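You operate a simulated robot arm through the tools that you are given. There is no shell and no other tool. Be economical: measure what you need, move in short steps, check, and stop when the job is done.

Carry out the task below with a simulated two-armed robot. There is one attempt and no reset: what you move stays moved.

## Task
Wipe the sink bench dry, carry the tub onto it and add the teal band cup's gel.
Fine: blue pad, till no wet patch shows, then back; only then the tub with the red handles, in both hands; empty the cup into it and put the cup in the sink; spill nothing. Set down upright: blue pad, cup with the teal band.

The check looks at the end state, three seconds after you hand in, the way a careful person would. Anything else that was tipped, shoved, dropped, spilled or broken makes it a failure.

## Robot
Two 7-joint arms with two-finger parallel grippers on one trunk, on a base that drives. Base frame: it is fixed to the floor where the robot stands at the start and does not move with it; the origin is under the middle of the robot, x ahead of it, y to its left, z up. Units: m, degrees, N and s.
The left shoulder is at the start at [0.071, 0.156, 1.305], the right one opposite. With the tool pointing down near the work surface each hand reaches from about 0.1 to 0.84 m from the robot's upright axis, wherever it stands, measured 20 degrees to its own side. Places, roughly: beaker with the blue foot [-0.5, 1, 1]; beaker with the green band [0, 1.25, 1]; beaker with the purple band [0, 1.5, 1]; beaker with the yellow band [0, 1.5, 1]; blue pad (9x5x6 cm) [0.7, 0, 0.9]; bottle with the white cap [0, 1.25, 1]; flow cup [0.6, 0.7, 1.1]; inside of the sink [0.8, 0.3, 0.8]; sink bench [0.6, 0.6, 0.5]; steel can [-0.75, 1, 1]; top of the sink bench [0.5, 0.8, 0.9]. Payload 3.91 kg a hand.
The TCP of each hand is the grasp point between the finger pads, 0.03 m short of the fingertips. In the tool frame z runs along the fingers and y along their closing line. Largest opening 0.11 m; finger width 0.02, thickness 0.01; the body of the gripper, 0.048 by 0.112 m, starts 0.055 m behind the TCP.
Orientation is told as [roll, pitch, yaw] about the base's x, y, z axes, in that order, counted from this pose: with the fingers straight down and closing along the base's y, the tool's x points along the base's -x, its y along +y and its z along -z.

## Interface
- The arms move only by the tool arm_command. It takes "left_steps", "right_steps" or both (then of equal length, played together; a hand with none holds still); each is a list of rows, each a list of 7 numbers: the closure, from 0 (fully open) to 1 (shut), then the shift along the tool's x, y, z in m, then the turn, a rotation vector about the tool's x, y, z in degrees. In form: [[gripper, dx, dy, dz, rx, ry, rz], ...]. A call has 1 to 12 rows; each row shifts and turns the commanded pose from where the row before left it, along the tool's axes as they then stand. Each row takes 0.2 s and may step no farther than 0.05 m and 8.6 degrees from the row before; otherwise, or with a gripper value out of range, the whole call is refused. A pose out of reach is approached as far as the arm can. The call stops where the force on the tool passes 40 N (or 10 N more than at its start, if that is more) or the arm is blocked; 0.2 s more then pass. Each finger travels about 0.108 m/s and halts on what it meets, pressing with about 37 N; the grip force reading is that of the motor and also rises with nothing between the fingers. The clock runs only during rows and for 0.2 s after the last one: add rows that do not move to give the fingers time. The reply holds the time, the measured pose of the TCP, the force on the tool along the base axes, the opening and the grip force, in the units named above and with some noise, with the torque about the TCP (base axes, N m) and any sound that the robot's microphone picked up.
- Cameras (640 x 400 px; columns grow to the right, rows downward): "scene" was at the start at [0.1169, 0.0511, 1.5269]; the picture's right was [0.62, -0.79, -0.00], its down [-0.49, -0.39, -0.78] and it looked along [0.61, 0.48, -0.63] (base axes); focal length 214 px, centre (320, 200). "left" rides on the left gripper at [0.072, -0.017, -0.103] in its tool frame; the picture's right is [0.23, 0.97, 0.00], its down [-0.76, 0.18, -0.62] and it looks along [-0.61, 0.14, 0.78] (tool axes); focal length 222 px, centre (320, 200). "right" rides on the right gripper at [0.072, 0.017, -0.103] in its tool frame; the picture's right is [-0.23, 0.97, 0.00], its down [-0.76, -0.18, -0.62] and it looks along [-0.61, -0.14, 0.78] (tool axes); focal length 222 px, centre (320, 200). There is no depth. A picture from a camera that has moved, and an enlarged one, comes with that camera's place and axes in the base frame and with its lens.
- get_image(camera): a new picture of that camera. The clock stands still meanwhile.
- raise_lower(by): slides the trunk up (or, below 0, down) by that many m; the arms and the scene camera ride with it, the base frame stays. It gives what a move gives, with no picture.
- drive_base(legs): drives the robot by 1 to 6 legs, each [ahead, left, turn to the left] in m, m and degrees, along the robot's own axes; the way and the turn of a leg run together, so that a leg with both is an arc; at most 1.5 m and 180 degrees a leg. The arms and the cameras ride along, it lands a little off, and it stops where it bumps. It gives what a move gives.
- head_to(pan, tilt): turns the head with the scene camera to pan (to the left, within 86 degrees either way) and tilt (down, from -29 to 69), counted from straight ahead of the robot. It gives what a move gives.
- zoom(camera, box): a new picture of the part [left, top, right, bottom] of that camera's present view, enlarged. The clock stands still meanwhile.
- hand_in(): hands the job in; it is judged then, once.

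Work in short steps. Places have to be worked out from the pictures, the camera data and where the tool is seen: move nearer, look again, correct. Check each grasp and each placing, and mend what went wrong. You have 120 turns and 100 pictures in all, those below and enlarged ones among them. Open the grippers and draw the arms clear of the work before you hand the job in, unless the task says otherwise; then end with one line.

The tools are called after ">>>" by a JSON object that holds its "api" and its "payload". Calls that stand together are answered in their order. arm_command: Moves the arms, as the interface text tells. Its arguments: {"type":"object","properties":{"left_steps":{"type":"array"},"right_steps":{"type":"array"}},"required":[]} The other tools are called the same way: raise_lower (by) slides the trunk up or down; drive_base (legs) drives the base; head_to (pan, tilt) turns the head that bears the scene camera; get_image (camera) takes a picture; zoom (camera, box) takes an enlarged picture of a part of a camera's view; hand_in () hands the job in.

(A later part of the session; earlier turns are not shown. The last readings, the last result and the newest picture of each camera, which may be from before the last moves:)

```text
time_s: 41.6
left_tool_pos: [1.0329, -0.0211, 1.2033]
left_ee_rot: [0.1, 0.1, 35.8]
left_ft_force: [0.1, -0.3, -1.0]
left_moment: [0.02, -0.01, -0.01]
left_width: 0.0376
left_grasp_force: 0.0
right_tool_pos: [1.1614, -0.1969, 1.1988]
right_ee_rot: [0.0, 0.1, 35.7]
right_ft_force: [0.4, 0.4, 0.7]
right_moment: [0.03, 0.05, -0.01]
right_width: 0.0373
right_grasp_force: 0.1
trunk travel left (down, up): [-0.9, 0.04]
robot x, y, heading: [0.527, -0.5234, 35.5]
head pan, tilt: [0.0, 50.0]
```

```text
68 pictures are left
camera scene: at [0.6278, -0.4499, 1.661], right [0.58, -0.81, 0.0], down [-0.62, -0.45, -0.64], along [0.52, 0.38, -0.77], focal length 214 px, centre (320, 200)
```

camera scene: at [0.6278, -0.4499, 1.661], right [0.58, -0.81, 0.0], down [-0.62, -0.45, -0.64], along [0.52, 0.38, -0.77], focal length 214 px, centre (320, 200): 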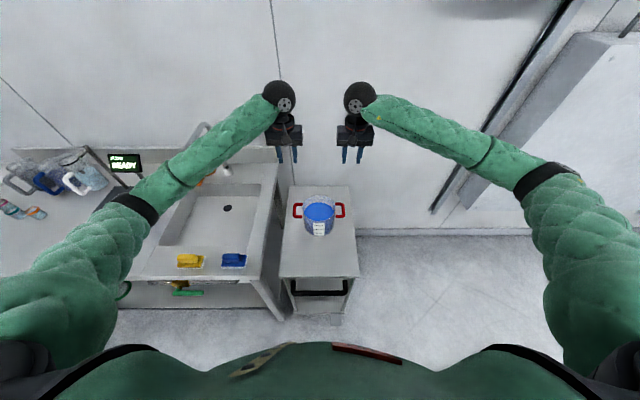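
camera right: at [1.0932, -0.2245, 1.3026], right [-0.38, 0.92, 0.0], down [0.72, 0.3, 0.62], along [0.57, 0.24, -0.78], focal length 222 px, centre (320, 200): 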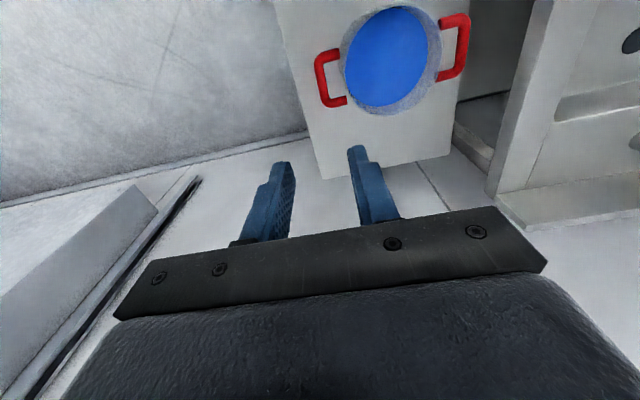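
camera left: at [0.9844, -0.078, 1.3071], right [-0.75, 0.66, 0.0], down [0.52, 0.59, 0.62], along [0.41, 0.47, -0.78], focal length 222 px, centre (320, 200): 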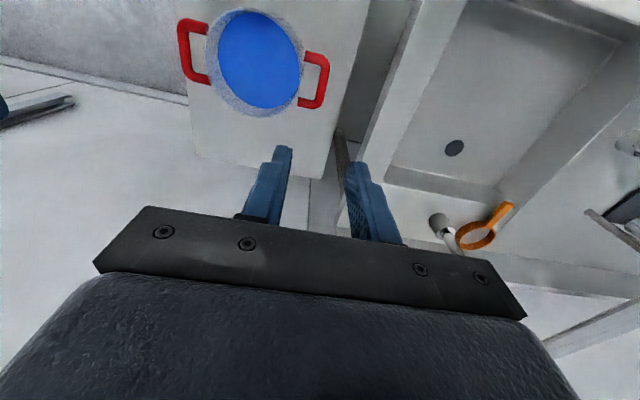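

Wrist cameras confirm the bar positions within a few mm. Correcting laterally and lowering to z≈0.99 (tips still above the rim).

>>> {"api": "arm_command", "payload": {"left_steps": [[0.66, 0, 0.004, 0.0426, 0, 0, 0], [0.66, 0, 0, 0.0426, 0, 0, 0], [0.66, 0, 0, 0.0426, 0, 0, 0], [0.66, 0, 0, 0.0426, 0, 0, 0], [0.66, 0, 0, 0.0426, 0, 0, 0], [0.66, 0, 0, 0, 0, 0, 0]], "right_steps": [[0.66, 0.003, 0.0045, 0.0418, 0, 0, 0], [0.66, 0, 0, 0.0418, 0, 0, 0], [0.66, 0, 0, 0.0418, 0, 0, 0], [0.66, 0, 0, 0.0418, 0, 0, 0], [0.66, 0, 0, 0.0418, 0, 0, 0], [0.66, 0, 0, 0, 0, 0, 0]]}}

>>> {"api": "get_image", "payload": {"camera": "left"}}

>>> {"api": "get_image", "payload": {"camera": "right"}}

>>> {"api": "zoom", "payload": {"camera": "scene", "box": [260, 150, 380, 225]}}

```text
time_s: 43.0
left_tool_pos: [1.029, -0.018, 0.9914]
left_ee_rot: [0.0, 0.0, 35.8]
left_ft_force: [-0.8, 0.6, 0.0]
left_moment: [0.0, 0.01, 0.01]
left_width: 0.0376
left_grasp_force: 0.0
right_tool_pos: [1.1546, -0.196, 0.9911]
right_ee_rot: [-0.1, 0.0, 35.8]
right_ft_force: [0.2, -0.6, 0.5]
right_moment: [0.01, 0.0, -0.01]
right_width: 0.0373
right_grasp_force: 0.1
trunk travel left (down, up): [-0.9, 0.04]
robot x, y, heading: [0.5218, -0.5209, 35.5]
head pan, tilt: [0.0, 50.0]
```

```text
67 pictures are left
camera left: at [0.9804, -0.0734, 1.0957], right [-0.75, 0.66, 0.0], down [0.51, 0.59, 0.62], along [0.41, 0.47, -0.78], focal length 222 px, centre (320, 200)
```

left: 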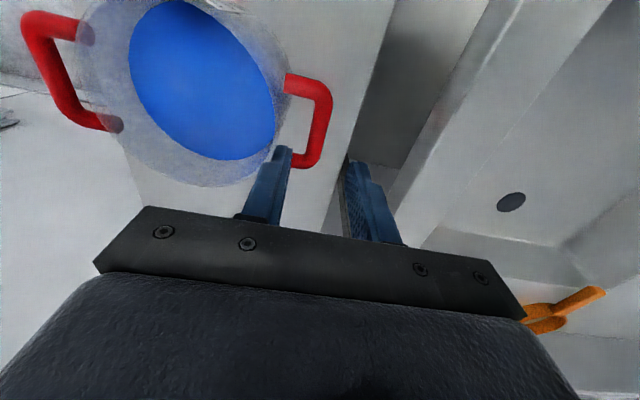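

```text
66 pictures are left
camera right: at [1.0859, -0.2241, 1.095], right [-0.38, 0.92, 0.0], down [0.72, 0.3, 0.62], along [0.58, 0.24, -0.78], focal length 222 px, centre (320, 200)
```

right: 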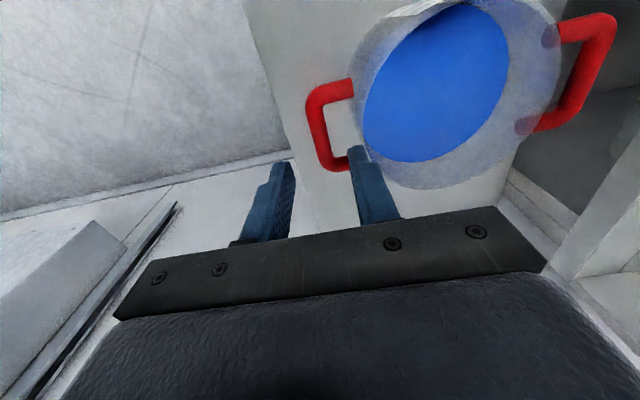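

```text
5.33 times, centred on (320, 188) of scene
camera zoom: at [0.6246, -0.4508, 1.6613], right [0.58, -0.81, 0.0], down [-0.62, -0.45, -0.64], along [0.52, 0.38, -0.77], focal length 1144 px, centre (320, 267)
```

zoom: 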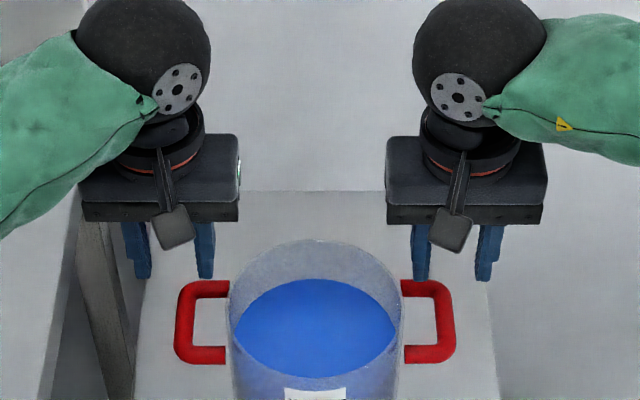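

Fingers line up with the bars (errors ≤4 mm). Descending to straddle the bars at z≈0.896.

>>> {"api": "arm_command", "payload": {"left_steps": [[0.66, 0, -0.001, 0.024, 0, 0, 0], [0.66, 0, 0, 0.024, 0, 0, 0], [0.66, 0, 0, 0.024, 0, 0, 0], [0.66, 0, 0, 0.024, 0, 0, 0], [0.66, 0, 0, 0, 0, 0, 0]], "right_steps": [[0.66, -0.003, -0.0005, 0.024, 0, 0, 0], [0.66, 0, 0, 0.024, 0, 0, 0], [0.66, 0, 0, 0.024, 0, 0, 0], [0.66, 0, 0, 0.024, 0, 0, 0], [0.66, 0, 0, 0, 0, 0, 0]]}}

>>> {"api": "zoom", "payload": {"camera": "scene", "box": [260, 150, 380, 225]}}

>>> {"api": "get_image", "payload": {"camera": "left"}}

>>> {"api": "get_image", "payload": {"camera": "right"}}

```text
time_s: 44.2
left_tool_pos: [1.0304, -0.0167, 0.8945]
left_ee_rot: [0.0, 0.0, 35.8]
left_ft_force: [-0.6, 0.9, -0.1]
left_moment: [0.02, -0.01, -0.01]
left_width: 0.0376
left_grasp_force: 0.1
right_tool_pos: [1.1555, -0.1947, 0.8943]
right_ee_rot: [0.0, 0.0, 35.7]
right_ft_force: [0.0, -0.2, 0.4]
right_moment: [-0.02, -0.02, 0.02]
right_width: 0.0374
right_grasp_force: 0.0
trunk travel left (down, up): [-0.9, 0.04]
robot x, y, heading: [0.5259, -0.5223, 35.6]
head pan, tilt: [0.0, 50.0]
```

```text
5.33 times, centred on (320, 188) of scene
camera zoom: at [0.625, -0.4509, 1.6612], right [0.58, -0.81, 0.0], down [-0.62, -0.45, -0.64], along [0.52, 0.38, -0.77], focal length 1144 px, centre (320, 267)
```

zoom: 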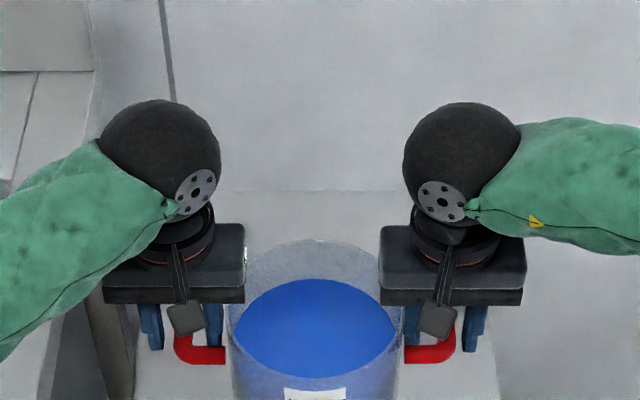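

```text
63 pictures are left
camera left: at [0.9817, -0.0728, 0.9983], right [-0.75, 0.66, 0.0], down [0.51, 0.59, 0.62], along [0.41, 0.47, -0.78], focal length 222 px, centre (320, 200)
```

left: 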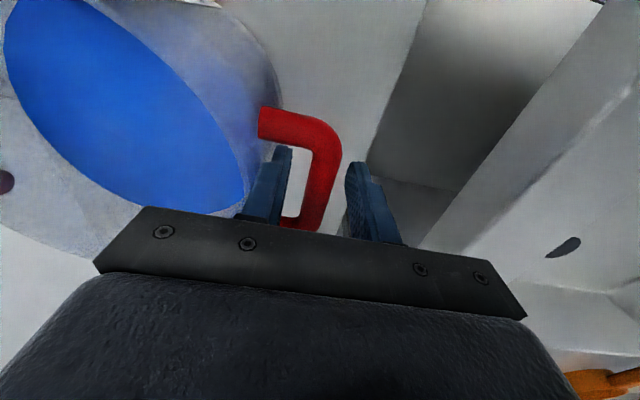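

```text
62 pictures are left
camera right: at [1.0869, -0.2226, 0.9976], right [-0.38, 0.92, 0.0], down [0.72, 0.3, 0.62], along [0.58, 0.24, -0.78], focal length 222 px, centre (320, 200)
```

right: 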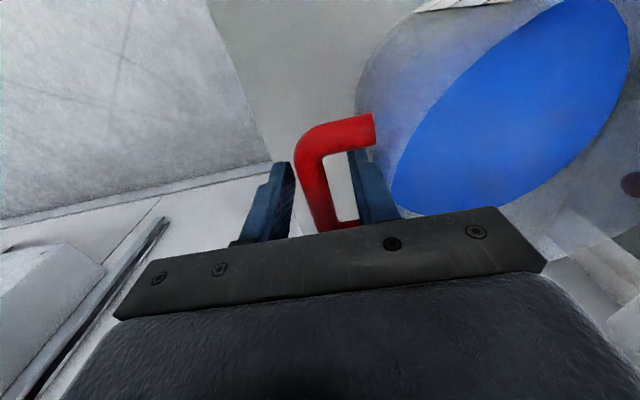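

Both hands straddle their bars properly. Closing both grippers.

>>> {"api": "arm_command", "payload": {"left_steps": [[0.8, 0, 0, 0, 0, 0, 0], [1, 0, 0, 0, 0, 0, 0], [1, 0, 0, 0, 0, 0, 0], [1, 0, 0, 0, 0, 0, 0]], "right_steps": [[0.8, 0, 0, 0, 0, 0, 0], [1, 0, 0, 0, 0, 0, 0], [1, 0, 0, 0, 0, 0, 0], [1, 0, 0, 0, 0, 0, 0]]}}

```text
time_s: 45.2
left_tool_pos: [1.0302, -0.0164, 0.8946]
left_ee_rot: [0.1, 0.0, 35.7]
left_ft_force: [-10.6, 19.3, -0.8]
left_moment: [0.05, 0.08, 0.15]
left_width: 0.0155
left_grasp_force: 37.6
right_tool_pos: [1.1573, -0.1953, 0.8941]
right_ee_rot: [-0.1, 0.1, 35.6]
right_ft_force: [15.2, -21.1, 2.6]
right_moment: [-0.05, -0.13, 0.26]
right_width: 0.0155
right_grasp_force: 37.1
trunk travel left (down, up): [-0.9, 0.04]
robot x, y, heading: [0.5227, -0.5234, 35.8]
head pan, tilt: [0.0, 50.0]
```

Both grips hold (15.5 mm), but the hands squeeze the tub inward at ~22 N. I'll relieve by moving each outward a millimetre.

>>> {"api": "arm_command", "payload": {"left_steps": [[1, 0, 0.001, 0, 0, 0, 0], [1, 0, 0, 0, 0, 0, 0]], "right_steps": [[1, 0, -0.001, 0, 0, 0, 0], [1, 0, 0, 0, 0, 0, 0]]}}

```text
time_s: 45.8
left_tool_pos: [1.0288, -0.016, 0.896]
left_ee_rot: [0.2, 0.1, 35.7]
left_ft_force: [-9.6, 19.6, 0.9]
left_moment: [0.18, 0.0, 0.34]
left_width: 0.0155
left_grasp_force: 36.9
right_tool_pos: [1.1569, -0.1949, 0.8932]
right_ee_rot: [0.0, 0.0, 35.7]
right_ft_force: [12.4, -23.6, 8.3]
right_moment: [-0.15, 0.08, 0.42]
right_width: 0.0154
right_grasp_force: 36.4
trunk travel left (down, up): [-0.9, 0.04]
robot x, y, heading: [0.5239, -0.5236, 35.9]
head pan, tilt: [0.0, 50.0]
```

Little change; trying 2 mm more outward.

>>> {"api": "arm_command", "payload": {"left_steps": [[1, 0, 0.002, 0, 0, 0, 0], [1, 0, 0, 0, 0, 0, 0]], "right_steps": [[1, 0, -0.002, 0, 0, 0, 0], [1, 0, 0, 0, 0, 0, 0]]}}

```text
time_s: 46.4
left_tool_pos: [1.0301, -0.0147, 0.8944]
left_ee_rot: [0.0, 0.0, 35.7]
left_ft_force: [1.4, 3.7, 0.2]
left_moment: [0.04, -0.12, 0.37]
left_width: 0.0155
left_grasp_force: 37.0
right_tool_pos: [1.1569, -0.1942, 0.8938]
right_ee_rot: [0.1, 0.0, 35.9]
right_ft_force: [3.4, -4.2, 2.7]
right_moment: [0.02, -0.14, 0.23]
right_width: 0.0154
right_grasp_force: 36.6
trunk travel left (down, up): [-0.9, 0.04]
robot x, y, heading: [0.5231, -0.5247, 35.7]
head pan, tilt: [0.0, 50.0]
```

Relieved to ~4 N. Test lift of 3 cm.

>>> {"api": "arm_command", "payload": {"left_steps": [[1, 0, 0, -0.005, 0, 0, 0], [1, 0, 0, -0.01, 0, 0, 0], [1, 0, 0, -0.01, 0, 0, 0], [1, 0, 0, -0.005, 0, 0, 0], [1, 0, 0, 0, 0, 0, 0]], "right_steps": [[1, 0, 0, -0.005, 0, 0, 0], [1, 0, 0, -0.01, 0, 0, 0], [1, 0, 0, -0.01, 0, 0, 0], [1, 0, 0, -0.005, 0, 0, 0], [1, 0, 0, 0, 0, 0, 0]]}}

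>>> {"api": "get_image", "payload": {"camera": "scene"}}

```text
time_s: 47.6
left_tool_pos: [1.029, -0.0148, 0.9249]
left_ee_rot: [-0.1, 0.1, 35.7]
left_ft_force: [19.1, -21.7, -7.7]
left_moment: [-0.1, -0.04, 0.31]
left_width: 0.0155
left_grasp_force: 36.8
right_tool_pos: [1.1562, -0.1946, 0.9228]
right_ee_rot: [0.0, 0.1, 35.8]
right_ft_force: [-18.0, 22.1, -7.3]
right_moment: [0.14, 0.08, 0.19]
right_width: 0.0154
right_grasp_force: 36.9
trunk travel left (down, up): [-0.9, 0.04]
robot x, y, heading: [0.5218, -0.5223, 35.6]
head pan, tilt: [0.0, 50.0]
```

```text
61 pictures are left
camera scene: at [0.6263, -0.4497, 1.661], right [0.58, -0.81, 0.0], down [-0.62, -0.45, -0.64], along [0.52, 0.37, -0.77], focal length 214 px, centre (320, 200)
```

scene: 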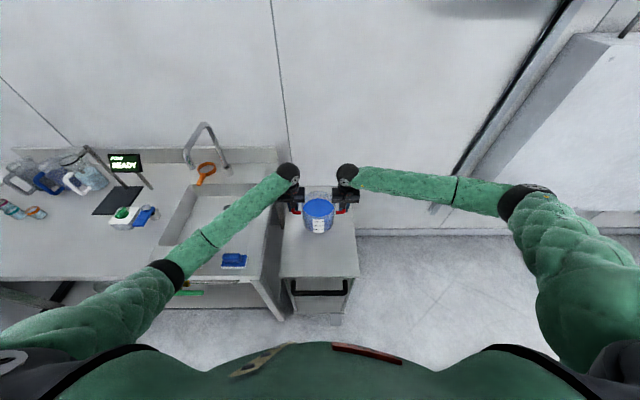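

Lifted (≈1.5 kg total), now slight outward pull of 28 N; nudging in 1.2 mm each and raising another 0.2 m slowly.

>>> {"api": "arm_command", "payload": {"left_steps": [[1, 0, -0.0012, 0, 0, 0, 0], [1, 0, 0, -0.01, 0, 0, 0], [1, 0, 0, -0.02, 0, 0, 0], [1, 0, 0, -0.02, 0, 0, 0], [1, 0, 0, -0.02, 0, 0, 0], [1, 0, 0, -0.02, 0, 0, 0], [1, 0, 0, -0.02, 0, 0, 0], [1, 0, 0, -0.02, 0, 0, 0], [1, 0, 0, -0.02, 0, 0, 0], [1, 0, 0, -0.02, 0, 0, 0], [1, 0, 0, -0.02, 0, 0, 0], [1, 0, 0, -0.01, 0, 0, 0]], "right_steps": [[1, 0, 0.0012, 0, 0, 0, 0], [1, 0, 0, -0.01, 0, 0, 0], [1, 0, 0, -0.02, 0, 0, 0], [1, 0, 0, -0.02, 0, 0, 0], [1, 0, 0, -0.02, 0, 0, 0], [1, 0, 0, -0.02, 0, 0, 0], [1, 0, 0, -0.02, 0, 0, 0], [1, 0, 0, -0.02, 0, 0, 0], [1, 0, 0, -0.02, 0, 0, 0], [1, 0, 0, -0.02, 0, 0, 0], [1, 0, 0, -0.02, 0, 0, 0], [1, 0, 0, -0.01, 0, 0, 0]]}}

>>> {"api": "get_image", "payload": {"camera": "scene"}}

```text
time_s: 48.8
left_tool_pos: [1.0306, -0.0158, 0.9851]
left_ee_rot: [-0.1, 0.2, 35.6]
left_ft_force: [1.7, -1.5, -7.6]
left_moment: [0.06, 0.0, 0.15]
left_width: 0.0157
left_grasp_force: 37.3
right_tool_pos: [1.1553, -0.1959, 0.9848]
right_ee_rot: [0.0, 0.1, 35.8]
right_ft_force: [-2.5, 1.5, -7.6]
right_moment: [-0.07, 0.06, 0.0]
right_width: 0.0153
right_grasp_force: 36.9
trunk travel left (down, up): [-0.9, 0.04]
robot x, y, heading: [0.5227, -0.5223, 35.7]
head pan, tilt: [0.0, 50.0]
stopped in row 5 (right hand): the force on the tool passed its limit at 41 N (the readings are from after the stop); the commanded pose is now the measured one
```

```text
60 pictures are left
camera scene: at [0.6262, -0.45, 1.661], right [0.58, -0.81, 0.0], down [-0.62, -0.45, -0.64], along [0.52, 0.37, -0.77], focal length 214 px, centre (320, 200)
```

scene: 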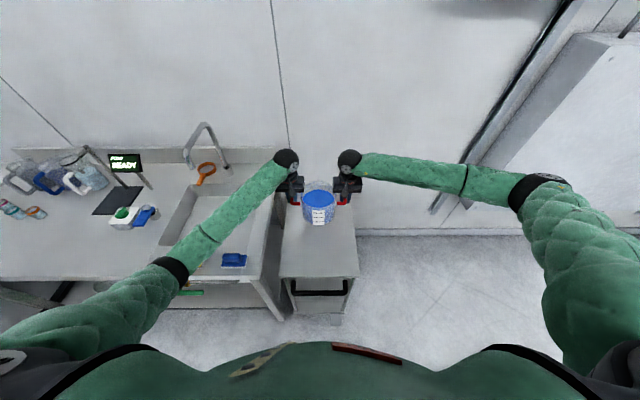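

Stopped only on internal lateral force, now relaxed (~2 N), tub level at ~0.985. Continuing with smaller rows.

>>> {"api": "arm_command", "payload": {"left_steps": [[1, 0, 0, -0.006, 0, 0, 0], [1, 0, 0, -0.012, 0, 0, 0], [1, 0, 0, -0.012, 0, 0, 0], [1, 0, 0, -0.012, 0, 0, 0], [1, 0, 0, -0.012, 0, 0, 0], [1, 0, 0, -0.012, 0, 0, 0], [1, 0, 0, 0, 0, 0, 0]], "right_steps": [[1, 0, 0, -0.006, 0, 0, 0], [1, 0, 0, -0.012, 0, 0, 0], [1, 0, 0, -0.012, 0, 0, 0], [1, 0, 0, -0.012, 0, 0, 0], [1, 0, 0, -0.012, 0, 0, 0], [1, 0, 0, -0.012, 0, 0, 0], [1, 0, 0, 0, 0, 0, 0]]}}

```text
time_s: 50.4
left_tool_pos: [1.031, -0.0148, 1.0536]
left_ee_rot: [-0.1, 0.1, 35.7]
left_ft_force: [4.3, -5.6, -7.2]
left_moment: [-0.14, 0.22, 0.12]
left_width: 0.0154
left_grasp_force: 37.0
right_tool_pos: [1.1576, -0.1945, 1.0515]
right_ee_rot: [0.2, 0.0, 35.8]
right_ft_force: [-4.5, 6.8, -7.1]
right_moment: [0.11, -0.13, -0.04]
right_width: 0.0151
right_grasp_force: 37.1
trunk travel left (down, up): [-0.9, 0.04]
robot x, y, heading: [0.5211, -0.5239, 35.6]
head pan, tilt: [0.0, 50.0]
```

Good. Another 7 cm the same way.

>>> {"api": "arm_command", "payload": {"left_steps": [[1, 0, -0.0003, -0.006, 0, 0, 0], [1, 0, 0, -0.012, 0, 0, 0], [1, 0, 0, -0.012, 0, 0, 0], [1, 0, 0, -0.012, 0, 0, 0], [1, 0, 0, -0.012, 0, 0, 0], [1, 0, 0, -0.012, 0, 0, 0], [1, 0, 0, -0.006, 0, 0, 0], [1, 0, 0, 0, 0, 0, 0]], "right_steps": [[1, 0, 0.0003, -0.006, 0, 0, 0], [1, 0, 0, -0.012, 0, 0, 0], [1, 0, 0, -0.012, 0, 0, 0], [1, 0, 0, -0.012, 0, 0, 0], [1, 0, 0, -0.012, 0, 0, 0], [1, 0, 0, -0.012, 0, 0, 0], [1, 0, 0, -0.006, 0, 0, 0], [1, 0, 0, 0, 0, 0, 0]]}}

>>> {"api": "zoom", "payload": {"camera": "scene", "box": [220, 110, 420, 235]}}

```text
time_s: 52.2
left_tool_pos: [1.0289, -0.0152, 1.1243]
left_ee_rot: [-0.1, 0.1, 35.7]
left_ft_force: [2.6, 2.8, -7.9]
left_moment: [0.1, 0.01, 0.42]
left_width: 0.0157
left_grasp_force: 37.1
right_tool_pos: [1.1573, -0.1957, 1.1253]
right_ee_rot: [0.1, 0.1, 35.8]
right_ft_force: [-2.1, -1.5, -7.3]
right_moment: [-0.05, 0.16, 0.28]
right_width: 0.0153
right_grasp_force: 37.1
trunk travel left (down, up): [-0.9, 0.04]
robot x, y, heading: [0.522, -0.5219, 35.8]
head pan, tilt: [0.0, 50.0]
```

```text
3.20 times, centred on (320, 172) of scene
camera zoom: at [0.6266, -0.4497, 1.661], right [0.58, -0.81, 0.0], down [-0.62, -0.45, -0.64], along [0.52, 0.37, -0.77], focal length 686 px, centre (320, 288)
```

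zoom: 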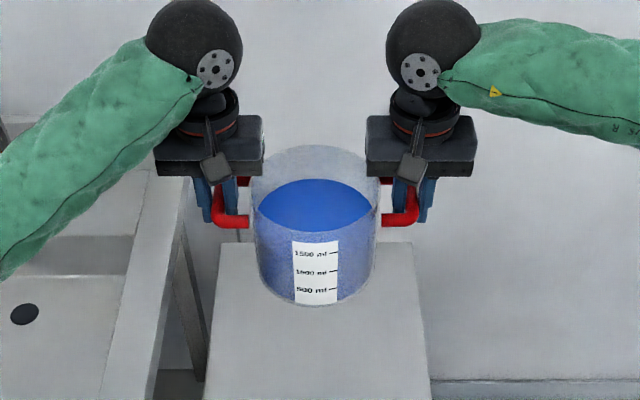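

Tub is level, bottom ≈1.02, above everything on the front half of the bench. Backing 0.185 m, then left 0.5 m.

>>> {"api": "drive_base", "payload": {"legs": [[-0.185, 0, 0]]}}

>>> {"api": "drive_base", "payload": {"legs": [[0, 0.5, 0]]}}

>>> {"api": "get_image", "payload": {"camera": "scene"}}

```text
time_s: 53.7
left_tool_pos: [0.877, -0.1247, 1.1225]
left_ee_rot: [-0.1, 0.2, 35.7]
left_ft_force: [-1.2, 6.2, -7.2]
left_moment: [-0.02, 0.1, 0.38]
left_width: 0.0155
left_grasp_force: 37.4
right_tool_pos: [1.0065, -0.3022, 1.123]
right_ee_rot: [0.2, 0.2, 35.9]
right_ft_force: [1.3, -5.1, -7.5]
right_moment: [-0.04, 0.02, 0.19]
right_width: 0.0156
right_grasp_force: 37.0
trunk travel left (down, up): [-0.9, 0.04]
robot x, y, heading: [0.3745, -0.631, 35.9]
head pan, tilt: [0.0, 50.0]
```

```text
time_s: 56.7
left_tool_pos: [0.5831, 0.283, 1.1243]
left_ee_rot: [-0.2, 0.2, 35.9]
left_ft_force: [2.6, 1.1, -7.0]
left_moment: [0.03, -0.06, 0.31]
left_width: 0.0155
left_grasp_force: 37.2
right_tool_pos: [0.7102, 0.1053, 1.1243]
right_ee_rot: [0.1, 0.1, 35.9]
right_ft_force: [-1.7, -1.9, -6.9]
right_moment: [-0.09, 0.08, 0.21]
right_width: 0.0155
right_grasp_force: 36.9
trunk travel left (down, up): [-0.9, 0.04]
robot x, y, heading: [0.074, -0.2224, 35.7]
head pan, tilt: [0.0, 50.0]
```

```text
58 pictures are left
camera scene: at [0.1806, -0.1522, 1.661], right [0.59, -0.81, 0.0], down [-0.62, -0.45, -0.64], along [0.52, 0.38, -0.77], focal length 214 px, centre (320, 200)
```

scene: 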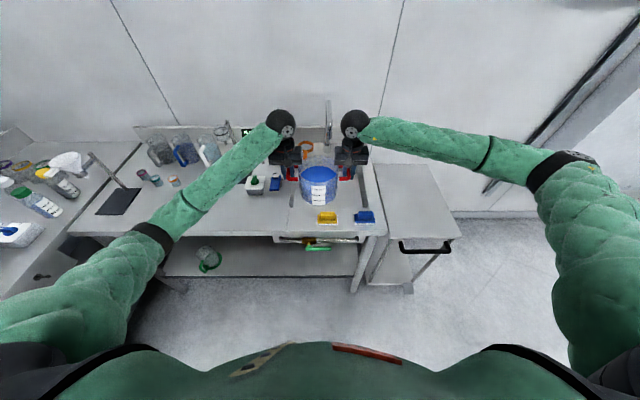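

Tub centre now at bench coordinates (f 0.638, l -0.221), steady. Driving another 0.51 m left to the clear, dry area.

>>> {"api": "drive_base", "payload": {"legs": [[0, 0.26, 0]]}}

>>> {"api": "drive_base", "payload": {"legs": [[0, 0.25, 0]]}}

>>> {"api": "get_image", "payload": {"camera": "scene"}}

>>> {"api": "get_image", "payload": {"camera": "right"}}

```text
time_s: 58.5
left_tool_pos: [0.4305, 0.4918, 1.1232]
left_ee_rot: [-0.1, 0.1, 36.0]
left_ft_force: [3.2, 0.8, -7.4]
left_moment: [0.07, -0.07, 0.33]
left_width: 0.0154
left_grasp_force: 37.0
right_tool_pos: [0.5588, 0.3136, 1.1236]
right_ee_rot: [0.0, 0.1, 35.9]
right_ft_force: [-3.2, -0.3, -7.5]
right_moment: [-0.15, 0.18, 0.29]
right_width: 0.0156
right_grasp_force: 37.4
trunk travel left (down, up): [-0.9, 0.04]
robot x, y, heading: [-0.0754, -0.0178, 35.9]
head pan, tilt: [0.0, 50.0]
```

```text
time_s: 60.4
left_tool_pos: [0.2864, 0.6925, 1.1245]
left_ee_rot: [-0.1, 0.1, 35.7]
left_ft_force: [3.0, 1.2, -7.2]
left_moment: [0.04, -0.15, 0.34]
left_width: 0.0153
left_grasp_force: 37.0
right_tool_pos: [0.415, 0.515, 1.1232]
right_ee_rot: [0.1, 0.0, 35.7]
right_ft_force: [-3.1, -0.9, -7.7]
right_moment: [-0.14, 0.18, 0.21]
right_width: 0.0153
right_grasp_force: 36.7
trunk travel left (down, up): [-0.9, 0.04]
robot x, y, heading: [-0.2193, 0.1843, 35.9]
head pan, tilt: [0.0, 50.0]
```

```text
57 pictures are left
camera scene: at [-0.1168, 0.2583, 1.661], right [0.58, -0.81, 0.0], down [-0.62, -0.45, -0.64], along [0.52, 0.38, -0.77], focal length 214 px, centre (320, 200)
```

scene: 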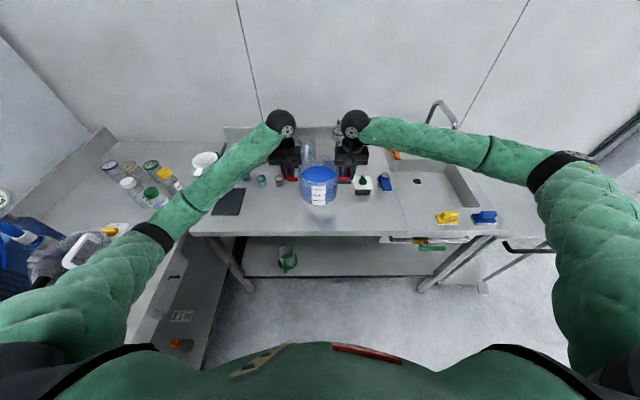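

```text
56 pictures are left
camera right: at [0.3456, 0.4849, 1.2276], right [-0.39, 0.92, 0.0], down [0.72, 0.3, 0.62], along [0.57, 0.24, -0.78], focal length 222 px, centre (320, 200)
```

right: 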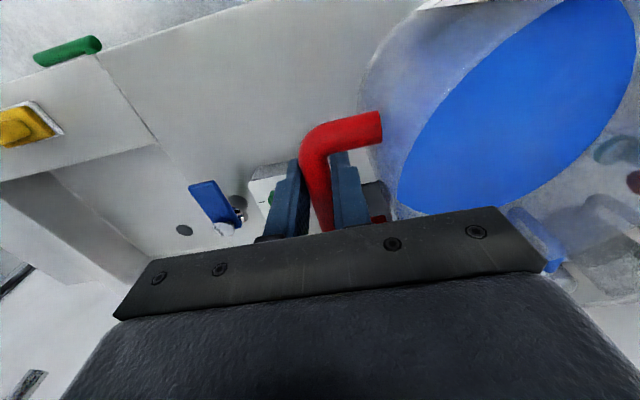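

Tub centre is at (f 0.638, l 0.285) over clear bench. Lowering in small rows to ~2 cm above the expected contact.

>>> {"api": "arm_command", "payload": {"left_steps": [[1, 0, 0, 0.006, 0, 0, 0], [1, 0, 0, 0.012, 0, 0, 0], [1, 0, 0, 0.012, 0, 0, 0], [1, 0, 0, 0.012, 0, 0, 0], [1, 0, 0, 0.012, 0, 0, 0], [1, 0, 0, 0.012, 0, 0, 0], [1, 0, 0, 0.012, 0, 0, 0], [1, 0, 0, 0.012, 0, 0, 0], [1, 0, 0, 0.008, 0, 0, 0], [1, 0, 0, 0, 0, 0, 0]], "right_steps": [[1, 0, 0, 0.006, 0, 0, 0], [1, 0, 0, 0.012, 0, 0, 0], [1, 0, 0, 0.012, 0, 0, 0], [1, 0, 0, 0.012, 0, 0, 0], [1, 0, 0, 0.012, 0, 0, 0], [1, 0, 0, 0.012, 0, 0, 0], [1, 0, 0, 0.012, 0, 0, 0], [1, 0, 0, 0.012, 0, 0, 0], [1, 0, 0, 0.008, 0, 0, 0], [1, 0, 0, 0, 0, 0, 0]]}}

>>> {"api": "zoom", "payload": {"camera": "scene", "box": [220, 120, 420, 245]}}

```text
time_s: 62.6
left_tool_pos: [0.2874, 0.6915, 1.0258]
left_ee_rot: [-0.2, 0.0, 35.7]
left_ft_force: [-3.8, 6.8, -7.7]
left_moment: [-0.01, 0.07, 0.08]
left_width: 0.0154
left_grasp_force: 37.3
right_tool_pos: [0.4143, 0.5141, 1.0267]
right_ee_rot: [0.1, 0.0, 35.8]
right_ft_force: [3.8, -6.7, -7.5]
right_moment: [-0.07, -0.01, -0.01]
right_width: 0.0154
right_grasp_force: 36.9
trunk travel left (down, up): [-0.9, 0.04]
robot x, y, heading: [-0.2208, 0.183, 35.9]
head pan, tilt: [0.0, 50.0]
```

```text
3.20 times, centred on (320, 182) of scene
camera zoom: at [-0.117, 0.2583, 1.661], right [0.58, -0.81, 0.0], down [-0.62, -0.45, -0.64], along [0.52, 0.38, -0.77], focal length 686 px, centre (320, 256)
```

zoom: 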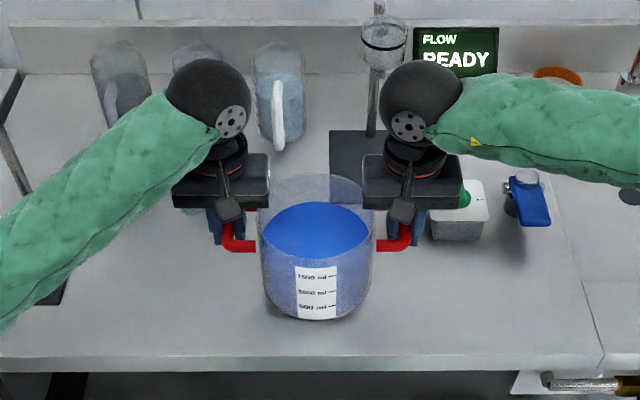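

Clear of everything. Lowering in 4 mm rows until contact.

>>> {"api": "arm_command", "payload": {"left_steps": [[1, 0, 0, 0.004, 0, 0, 0], [1, 0, 0, 0.004, 0, 0, 0], [1, 0, 0, 0.004, 0, 0, 0], [1, 0, 0, 0.003, 0, 0, 0], [1, 0, 0, 0, 0, 0, 0]], "right_steps": [[1, 0, 0, 0.004, 0, 0, 0], [1, 0, 0, 0.004, 0, 0, 0], [1, 0, 0, 0.004, 0, 0, 0], [1, 0, 0, 0.003, 0, 0, 0], [1, 0, 0, 0, 0, 0, 0]]}}

```text
time_s: 63.8
left_tool_pos: [0.285, 0.6925, 1.0154]
left_ee_rot: [-0.2, -0.2, 35.9]
left_ft_force: [2.1, 15.0, 24.6]
left_moment: [-0.12, 0.32, 0.13]
left_width: 0.0154
left_grasp_force: 37.4
right_tool_pos: [0.4139, 0.5145, 1.0132]
right_ee_rot: [0.1, 0.0, 35.7]
right_ft_force: [9.7, -6.8, 10.0]
right_moment: [-0.08, 0.08, 0.17]
right_width: 0.0153
right_grasp_force: 37.1
trunk travel left (down, up): [-0.9, 0.04]
robot x, y, heading: [-0.2245, 0.1852, 35.9]
head pan, tilt: [0.0, 50.0]
```

Contact made (pressing slightly). Easing up 1–2 mm, then opening partially so inner fingers don't push the tub wall.

>>> {"api": "arm_command", "payload": {"left_steps": [[1, 0, 0, -0.002, 0, 0, 0], [1, 0, 0, 0, 0, 0, 0], [0.8, 0, 0, 0, 0, 0, 0], [0.68, 0, 0, 0, 0, 0, 0], [0.68, 0, 0, 0, 0, 0, 0]], "right_steps": [[1, 0, 0, -0.0012, 0, 0, 0], [1, 0, 0, 0, 0, 0, 0], [0.8, 0, 0, 0, 0, 0, 0], [0.68, 0, 0, 0, 0, 0, 0], [0.68, 0, 0, 0, 0, 0, 0]]}}

>>> {"api": "get_image", "payload": {"camera": "left"}}

>>> {"api": "get_image", "payload": {"camera": "right"}}

```text
time_s: 65.0
left_tool_pos: [0.2855, 0.6918, 1.0141]
left_ee_rot: [-0.1, 0.0, 35.7]
left_ft_force: [-0.3, 0.5, 0.2]
left_moment: [-0.02, 0.0, -0.01]
left_width: 0.0352
left_grasp_force: 0.1
right_tool_pos: [0.4138, 0.5136, 1.0124]
right_ee_rot: [0.2, 0.1, 35.9]
right_ft_force: [-1.0, 0.1, 0.7]
right_moment: [0.0, 0.01, -0.02]
right_width: 0.0353
right_grasp_force: 0.0
trunk travel left (down, up): [-0.9, 0.04]
robot x, y, heading: [-0.2186, 0.1815, 35.8]
head pan, tilt: [0.0, 50.0]
```

```text
54 pictures are left
camera left: at [0.2367, 0.6361, 1.117], right [-0.75, 0.66, 0.0], down [0.51, 0.59, 0.62], along [0.41, 0.47, -0.78], focal length 222 px, centre (320, 200)
```

left: 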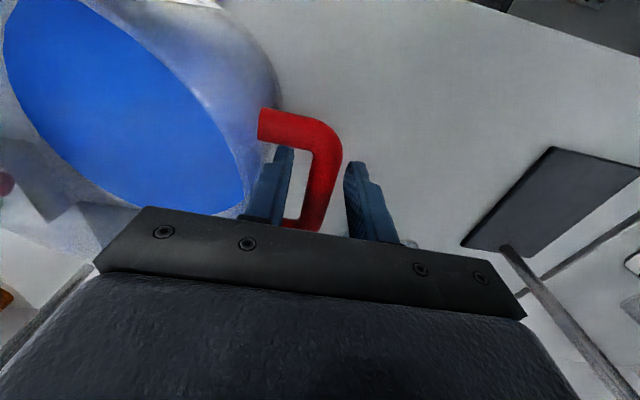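

```text
53 pictures are left
camera right: at [0.3446, 0.4848, 1.1159], right [-0.39, 0.92, 0.0], down [0.72, 0.3, 0.62], along [0.57, 0.24, -0.78], focal length 222 px, centre (320, 200)
```

right: 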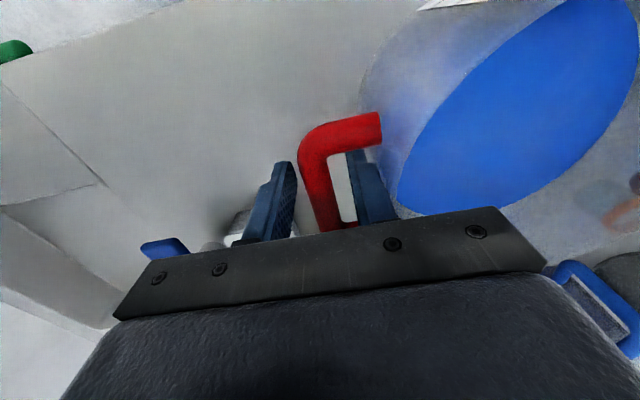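

Both released, bars centred between the fingers. Raising both straight up 0.25 m.

>>> {"api": "arm_command", "payload": {"left_steps": [[0.68, 0, 0, -0.02, 0, 0, 0], [0.68, 0, 0, -0.03, 0, 0, 0], [0.68, 0, 0, -0.04, 0, 0, 0], [0.68, 0, 0, -0.04, 0, 0, 0], [0.68, 0, 0, -0.04, 0, 0, 0], [0.68, 0, 0, -0.04, 0, 0, 0], [0.68, 0, 0, -0.04, 0, 0, 0], [0.68, 0, 0, 0, 0, 0, 0]], "right_steps": [[0.68, 0, 0, -0.02, 0, 0, 0], [0.68, 0, 0, -0.03, 0, 0, 0], [0.68, 0, 0, -0.04, 0, 0, 0], [0.68, 0, 0, -0.04, 0, 0, 0], [0.68, 0, 0, -0.04, 0, 0, 0], [0.68, 0, 0, -0.04, 0, 0, 0], [0.68, 0, 0, -0.04, 0, 0, 0], [0.68, 0, 0, 0, 0, 0, 0]]}}

>>> {"api": "get_image", "payload": {"camera": "scene"}}

>>> {"api": "zoom", "payload": {"camera": "scene", "box": [210, 130, 370, 230]}}

```text
time_s: 66.8
left_tool_pos: [0.2858, 0.6947, 1.2626]
left_ee_rot: [-0.2, 0.2, 35.8]
left_ft_force: [-0.1, -0.4, -0.1]
left_moment: [0.03, 0.04, 0.0]
left_width: 0.0355
left_grasp_force: 0.1
right_tool_pos: [0.4146, 0.5141, 1.2619]
right_ee_rot: [0.1, 0.2, 35.8]
right_ft_force: [1.1, -0.3, 0.6]
right_moment: [-0.02, 0.02, 0.02]
right_width: 0.0353
right_grasp_force: 0.0
trunk travel left (down, up): [-0.9, 0.04]
robot x, y, heading: [-0.2206, 0.1858, 36.1]
head pan, tilt: [0.0, 50.0]
```

```text
52 pictures are left
camera scene: at [-0.1173, 0.258, 1.6611], right [0.58, -0.81, 0.0], down [-0.62, -0.45, -0.64], along [0.52, 0.38, -0.77], focal length 214 px, centre (320, 200)
```

scene: 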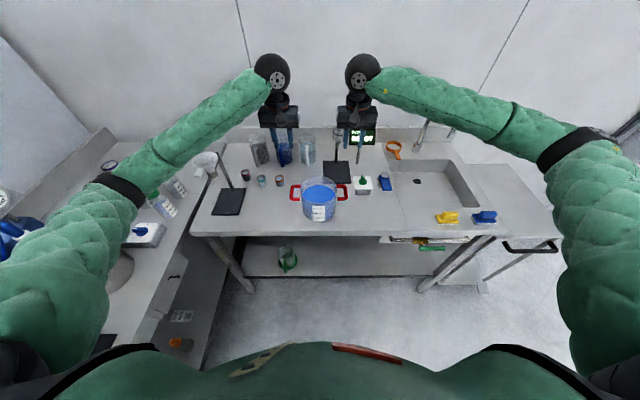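

```text
4.00 times, centred on (290, 180) of scene
camera zoom: at [-0.1173, 0.258, 1.6611], right [0.58, -0.81, 0.0], down [-0.62, -0.45, -0.64], along [0.52, 0.38, -0.77], focal length 858 px, centre (440, 280)
```

zoom: 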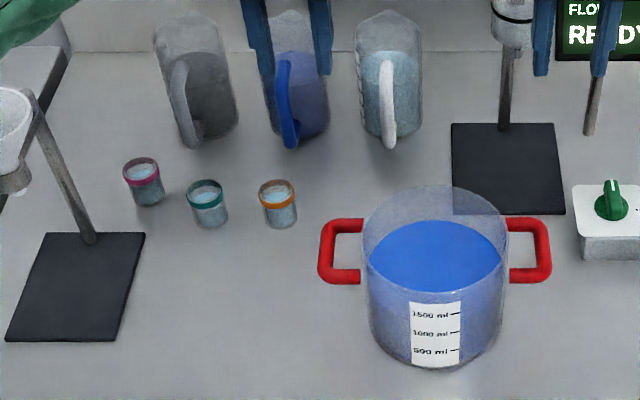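

The tub stands on the dry bench. The teal cup is the middle one, ≈(0.317,0.92), ~45 mm wide and 48 mm tall. I plan a slanted side grasp with the left hand and a pour by wrist roll; first I'll rehearse the pitch and roll in free air while moving the right hand aside.

>>> {"api": "arm_command", "payload": {"left_steps": [[0.3, 0, 0.01, 0, 0, -7.5, 0], [0.3, 0, 0.01, 0, 0, -7.5, 0], [0.3, 0, 0.01, 0, 0, -7.5, 0], [0.3, 0, 0.01, 0, 0, -7.5, 0], [0.3, 0, 0.01, 0, 0, -7.5, 0], [0.3, 0, 0.01, 0, 0, -7.5, 0], [0.3, 0, 0, 0, 0, 0, 0]], "right_steps": [[0.3, 0.01, -0.045, 0, 0, 0, 0], [0.3, 0.01, -0.045, 0, 0, 0, 0], [0.3, 0.01, -0.045, 0, 0, 0, 0], [0.3, 0.01, -0.045, 0, 0, 0, 0], [0.3, 0.01, -0.045, 0, 0, 0, 0], [0.3, 0.01, -0.045, 0, 0, 0, 0], [0.3, 0, -0.045, 0, 0, 0, 0]]}}

>>> {"api": "arm_command", "payload": {"left_steps": [[0.3, 0, 0, 0, 0, 0, 8.5], [0.3, 0, 0, 0, 0, 0, 8.5], [0.3, 0, 0, 0, 0, 0, 8.5], [0.3, 0, 0, 0, 0, 0, 8.5], [0.3, 0, 0, 0, 0, 0, 8.5], [0.3, 0, 0, 0, 0, 0, 8.5], [0.3, 0, 0, 0, 0, 0, 8.5], [0.3, 0, 0, 0, 0, 0, 8.5], [0.3, 0, 0, 0, 0, 0, 8.5], [0.3, 0, 0, 0, 0, 0, 8.5], [0.3, 0, 0, 0, 0, 0, 8.5], [0.3, 0, 0, 0, 0, 0, 0]]}}

>>> {"api": "get_image", "payload": {"camera": "scene"}}

```text
time_s: 68.4
left_tool_pos: [0.2509, 0.739, 1.2645]
left_ee_rot: [-0.2, -45.0, 35.8]
left_ft_force: [-0.5, 0.5, 0.2]
left_moment: [-0.01, 0.03, 0.02]
left_width: 0.0768
left_grasp_force: 0.1
right_tool_pos: [0.5493, 0.22, 1.2628]
right_ee_rot: [0.2, 0.0, 35.9]
right_ft_force: [-0.3, -0.2, -0.2]
right_moment: [0.01, 0.01, 0.0]
right_width: 0.0768
right_grasp_force: 0.1
trunk travel left (down, up): [-0.9, 0.04]
robot x, y, heading: [-0.2175, 0.1835, 36.0]
head pan, tilt: [0.0, 50.0]
```

```text
time_s: 71.0
left_tool_pos: [0.2484, 0.741, 1.2631]
left_ee_rot: [44.9, 2.4, -56.8]
left_ft_force: [0.2, -0.1, 0.1]
left_moment: [-0.03, -0.01, 0.0]
left_width: 0.0774
left_grasp_force: 0.1
right_tool_pos: [0.5488, 0.2219, 1.2621]
right_ee_rot: [0.2, 0.0, 35.8]
right_ft_force: [-1.1, -0.3, 0.0]
right_moment: [-0.01, -0.01, -0.01]
right_width: 0.0771
right_grasp_force: 0.0
trunk travel left (down, up): [-0.9, 0.04]
robot x, y, heading: [-0.2215, 0.1846, 35.9]
head pan, tilt: [0.0, 50.0]
```

```text
50 pictures are left
camera scene: at [-0.118, 0.2575, 1.6612], right [0.58, -0.81, 0.0], down [-0.62, -0.45, -0.64], along [0.52, 0.38, -0.77], focal length 214 px, centre (320, 200)
```

scene: 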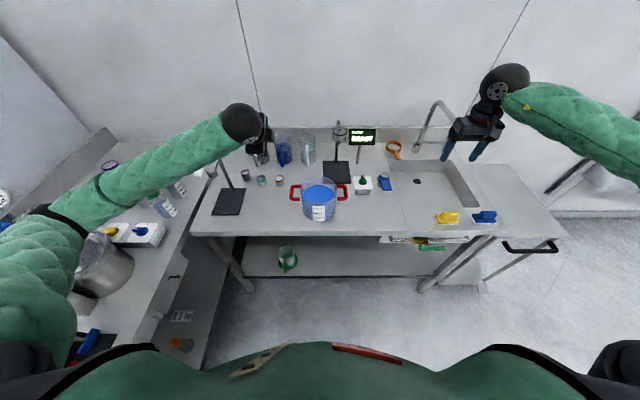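

Roll of 93° works. Testing the rest: lifting the tool to horizontal and 42° further roll.

>>> {"api": "arm_command", "payload": {"left_steps": [[0.3, 0, 0, 0, -7.5, 0, 0], [0.3, 0, 0, 0, -7.5, 0, 0], [0.3, 0, 0, 0, -7.5, 0, 0], [0.3, 0, 0, 0, -7.5, 0, 0], [0.3, 0, 0, 0, -7.5, 0, 0], [0.3, 0, 0, 0, 0, 0, 8.5], [0.3, 0, 0, 0, 0, 0, 8.5], [0.3, 0, 0, 0, 0, 0, 8.5], [0.3, 0, 0, 0, 0, 0, 8.5], [0.3, 0, 0, 0, 0, 0, 8.5], [0.3, 0, 0, 0, 0, 0, 0], [0.3, 0, 0, 0, 0, 0, 0]]}}

>>> {"api": "zoom", "payload": {"camera": "scene", "box": [120, 60, 360, 210]}}

```text
time_s: 73.6
left_tool_pos: [0.2504, 0.7405, 1.2643]
left_ee_rot: [79.4, 44.3, -63.9]
left_ft_force: [1.0, -0.7, 0.4]
left_moment: [-0.02, -0.02, 0.0]
left_width: 0.077
left_grasp_force: 0.0
right_tool_pos: [0.5484, 0.2216, 1.2616]
right_ee_rot: [0.0, -0.1, 35.7]
right_ft_force: [-0.1, -0.7, 0.1]
right_moment: [0.03, 0.02, 0.0]
right_width: 0.0769
right_grasp_force: 0.2
trunk travel left (down, up): [-0.9, 0.04]
robot x, y, heading: [-0.2215, 0.1842, 35.9]
head pan, tilt: [0.0, 50.0]
```

```text
2.67 times, centred on (240, 135) of scene
camera zoom: at [-0.118, 0.2574, 1.6612], right [0.58, -0.81, 0.0], down [-0.62, -0.45, -0.64], along [0.52, 0.38, -0.77], focal length 572 px, centre (533, 373)
```

zoom: 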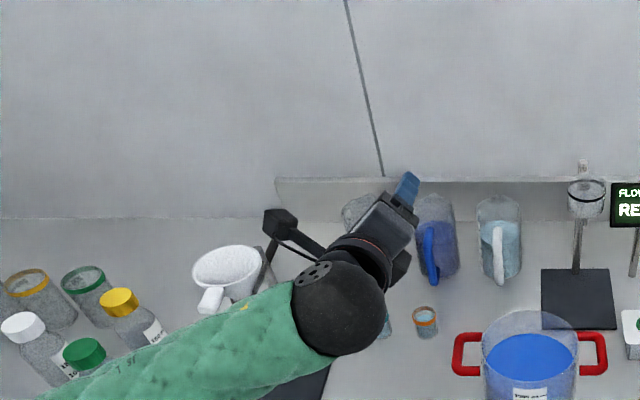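

The complete pour motion is reachable. Undoing it back to the 45° slanted pose.

>>> {"api": "arm_command", "payload": {"left_steps": [[0.41, 0, 0, 0, 0, 0, -8.5], [0.41, 0, 0, 0, 0, 0, -8.5], [0.41, 0, 0, 0, 0, 0, -8.5], [0.41, 0, 0, 0, 0, 0, -8.5], [0.41, 0, 0, 0, 0, 0, -8.5], [0.41, 0, 0, 0, 7.5, 0, 0], [0.41, 0, 0, 0, 7.5, 0, 0], [0.41, 0, 0, 0, 7.5, 0, 0], [0.41, 0, 0, 0, 7.5, 0, 0], [0.41, 0, 0, 0, 7.5, 0, 0]]}}

>>> {"api": "arm_command", "payload": {"left_steps": [[0.41, 0, 0, 0, 0, 0, -8.5], [0.41, 0, 0, 0, 0, 0, -8.5], [0.41, 0, 0, 0, 0, 0, -8.5], [0.41, 0, 0, 0, 0, 0, -8.5], [0.41, 0, 0, 0, 0, 0, -8.5], [0.41, 0, 0, 0, 0, 0, -8.5], [0.41, 0, 0, 0, 0, 0, -8.5], [0.41, 0, 0, 0, 0, 0, -8.5], [0.41, 0, 0, 0, 0, 0, -8.5], [0.41, 0, 0, 0, 0, 0, -8.5], [0.41, 0, 0, 0, 0, 0, -8.5], [0.41, 0, 0, 0, 0, 0, 0]]}}

>>> {"api": "zoom", "payload": {"camera": "scene", "box": [200, 130, 360, 230]}}

```text
time_s: 75.8
left_tool_pos: [0.2509, 0.7412, 1.2628]
left_ee_rot: [44.7, 2.3, -56.7]
left_ft_force: [0.9, 0.4, 0.3]
left_moment: [-0.01, -0.05, 0.0]
left_width: 0.0649
left_grasp_force: 0.2
right_tool_pos: [0.5488, 0.2225, 1.2614]
right_ee_rot: [0.1, 0.1, 35.9]
right_ft_force: [0.4, 0.1, 0.6]
right_moment: [-0.03, -0.02, 0.02]
right_width: 0.077
right_grasp_force: 0.0
trunk travel left (down, up): [-0.9, 0.04]
robot x, y, heading: [-0.2194, 0.1881, 35.8]
head pan, tilt: [0.0, 50.0]
```

```text
time_s: 78.4
left_tool_pos: [0.2501, 0.7405, 1.2638]
left_ee_rot: [-0.3, -44.8, 36.0]
left_ft_force: [-0.3, -0.3, 0.1]
left_moment: [-0.02, -0.02, 0.02]
left_width: 0.065
left_grasp_force: 0.1
right_tool_pos: [0.5488, 0.2226, 1.2617]
right_ee_rot: [0.2, 0.0, 35.8]
right_ft_force: [0.0, 0.4, 0.0]
right_moment: [0.02, -0.03, 0.01]
right_width: 0.0768
right_grasp_force: 0.1
trunk travel left (down, up): [-0.9, 0.04]
robot x, y, heading: [-0.2235, 0.184, 35.7]
head pan, tilt: [0.0, 50.0]
```

```text
4.00 times, centred on (280, 180) of scene
camera zoom: at [-0.1183, 0.2578, 1.6612], right [0.58, -0.81, 0.0], down [-0.62, -0.45, -0.64], along [0.52, 0.38, -0.77], focal length 858 px, centre (480, 280)
```

zoom: 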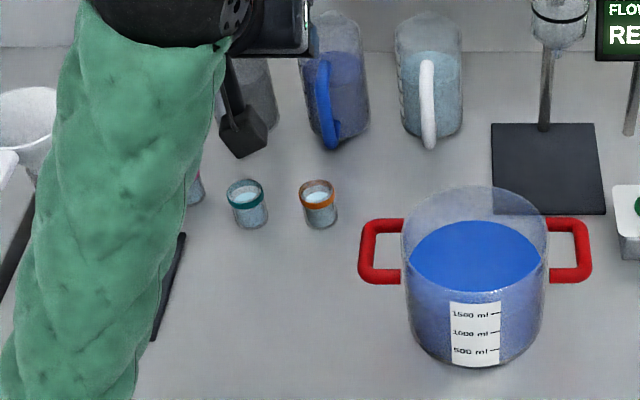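

Cup estimate holds: bench coords f 0.795, l 0.560. Moving to a pre-grasp point ~0.1 m back along the slanted approach and looking with the wrist camera.

>>> {"api": "arm_command", "payload": {"left_steps": [[0.41, 0.0167, 0.0151, 0.0326, 0, 0, 0], [0.41, 0.0167, 0.0151, 0.0326, 0, 0, 0], [0.41, 0.0167, 0.0151, 0.0326, 0, 0, 0], [0.41, 0.0167, 0.0151, 0.0326, 0, 0, 0], [0.41, 0.0167, 0.0151, 0.0326, 0, 0, 0], [0.41, 0.0167, 0.0151, 0.0326, 0, 0, 0], [0.41, 0.0167, 0.0151, 0.0326, 0, 0, 0], [0.41, 0, 0, 0, 0, 0, 0]]}}

>>> {"api": "get_image", "payload": {"camera": "left"}}

>>> {"api": "get_image", "payload": {"camera": "scene"}}

```text
time_s: 80.2
left_tool_pos: [0.2541, 0.8722, 1.0188]
left_ee_rot: [0.0, -45.0, 35.8]
left_ft_force: [0.5, -0.6, -1.0]
left_moment: [0.02, -0.02, 0.01]
left_width: 0.0648
left_grasp_force: 0.2
right_tool_pos: [0.5489, 0.222, 1.2619]
right_ee_rot: [0.0, 0.0, 35.8]
right_ft_force: [0.8, -0.5, -0.2]
right_moment: [-0.01, 0.03, -0.02]
right_width: 0.0766
right_grasp_force: 0.1
trunk travel left (down, up): [-0.9, 0.04]
robot x, y, heading: [-0.221, 0.1858, 35.7]
head pan, tilt: [0.0, 50.0]
```

```text
47 pictures are left
camera left: at [0.1633, 0.7866, 1.0411], right [-0.7, 0.7, -0.16], down [-0.02, 0.2, 0.98], along [0.71, 0.69, -0.12], focal length 222 px, centre (320, 200)
```

left: 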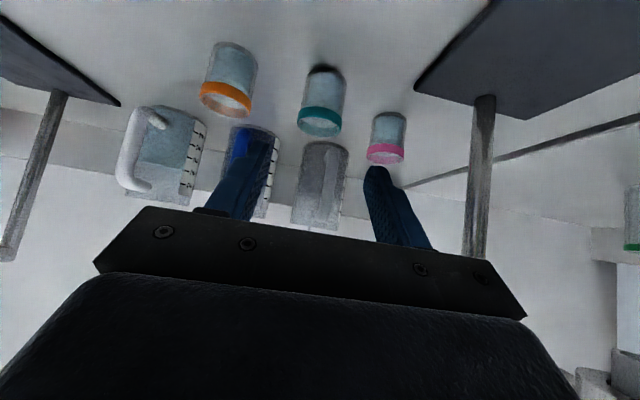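

```text
46 pictures are left
camera scene: at [-0.1179, 0.2569, 1.6612], right [0.58, -0.81, 0.0], down [-0.62, -0.45, -0.64], along [0.52, 0.38, -0.77], focal length 214 px, centre (320, 200)
```

scene: 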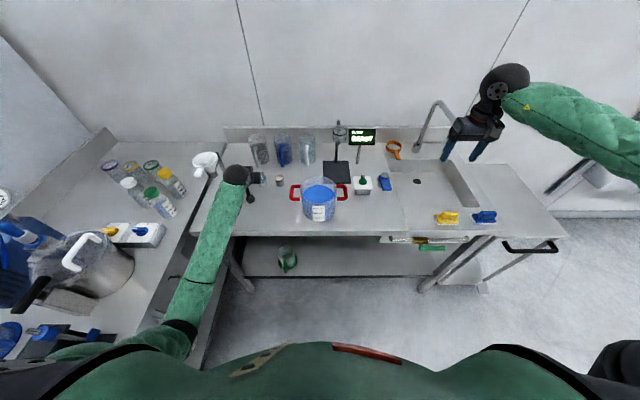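

Wrist view puts the cup at (0.314,0.917), aligned within ~1 mm of the approach line. Advancing along the slant to straddle it.

>>> {"api": "arm_command", "payload": {"left_steps": [[0.41, 0.0021, 0.0003, 0.0218, 0, 0, 0], [0.41, 0.0021, 0.0003, 0.0218, 0, 0, 0], [0.41, 0.0021, 0.0003, 0.0218, 0, 0, 0], [0.41, 0.0021, 0.0003, 0.0218, 0, 0, 0], [0.41, 0, 0, 0.0218, 0, 0, 0], [0.41, 0, 0, 0, 0, 0, 0]]}}

>>> {"api": "get_image", "payload": {"camera": "left"}}

>>> {"api": "zoom", "payload": {"camera": "scene", "box": [200, 140, 320, 215]}}

```text
time_s: 81.6
left_tool_pos: [0.3086, 0.9138, 0.9368]
left_ee_rot: [-0.2, -45.0, 35.8]
left_ft_force: [0.3, -0.7, -0.4]
left_moment: [0.01, 0.0, 0.01]
left_width: 0.0648
left_grasp_force: 0.0
right_tool_pos: [0.5479, 0.2218, 1.262]
right_ee_rot: [0.1, 0.1, 35.9]
right_ft_force: [-0.5, 0.9, -0.9]
right_moment: [-0.01, 0.02, 0.02]
right_width: 0.0772
right_grasp_force: 0.2
trunk travel left (down, up): [-0.9, 0.04]
robot x, y, heading: [-0.2223, 0.185, 35.9]
head pan, tilt: [0.0, 50.0]
```

```text
45 pictures are left
camera left: at [0.2186, 0.8276, 0.96], right [-0.7, 0.7, -0.16], down [-0.03, 0.2, 0.98], along [0.71, 0.69, -0.12], focal length 222 px, centre (320, 200)
```

left: 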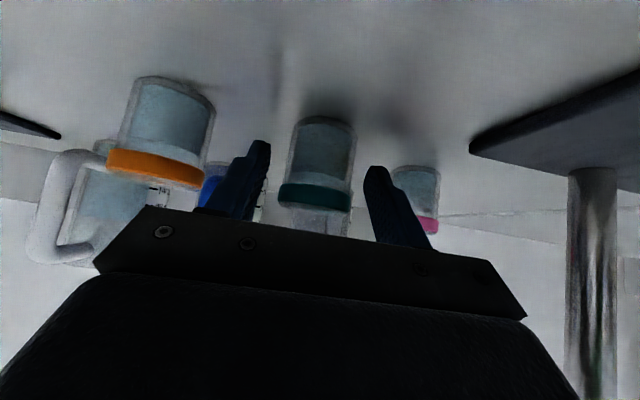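

```text
5.33 times, centred on (260, 178) of scene
camera zoom: at [-0.1185, 0.2573, 1.6612], right [0.58, -0.81, 0.0], down [-0.62, -0.45, -0.64], along [0.52, 0.38, -0.77], focal length 1144 px, centre (640, 320)
```

zoom: 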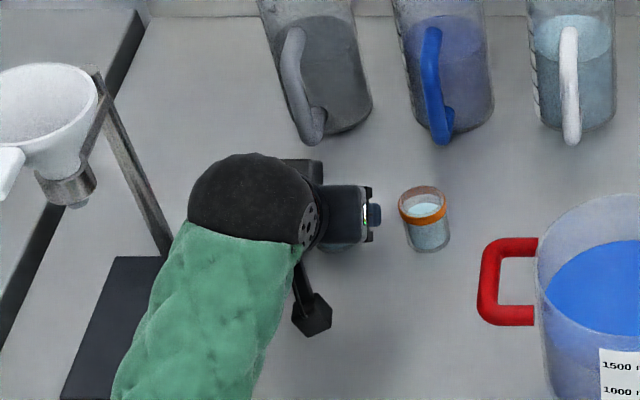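

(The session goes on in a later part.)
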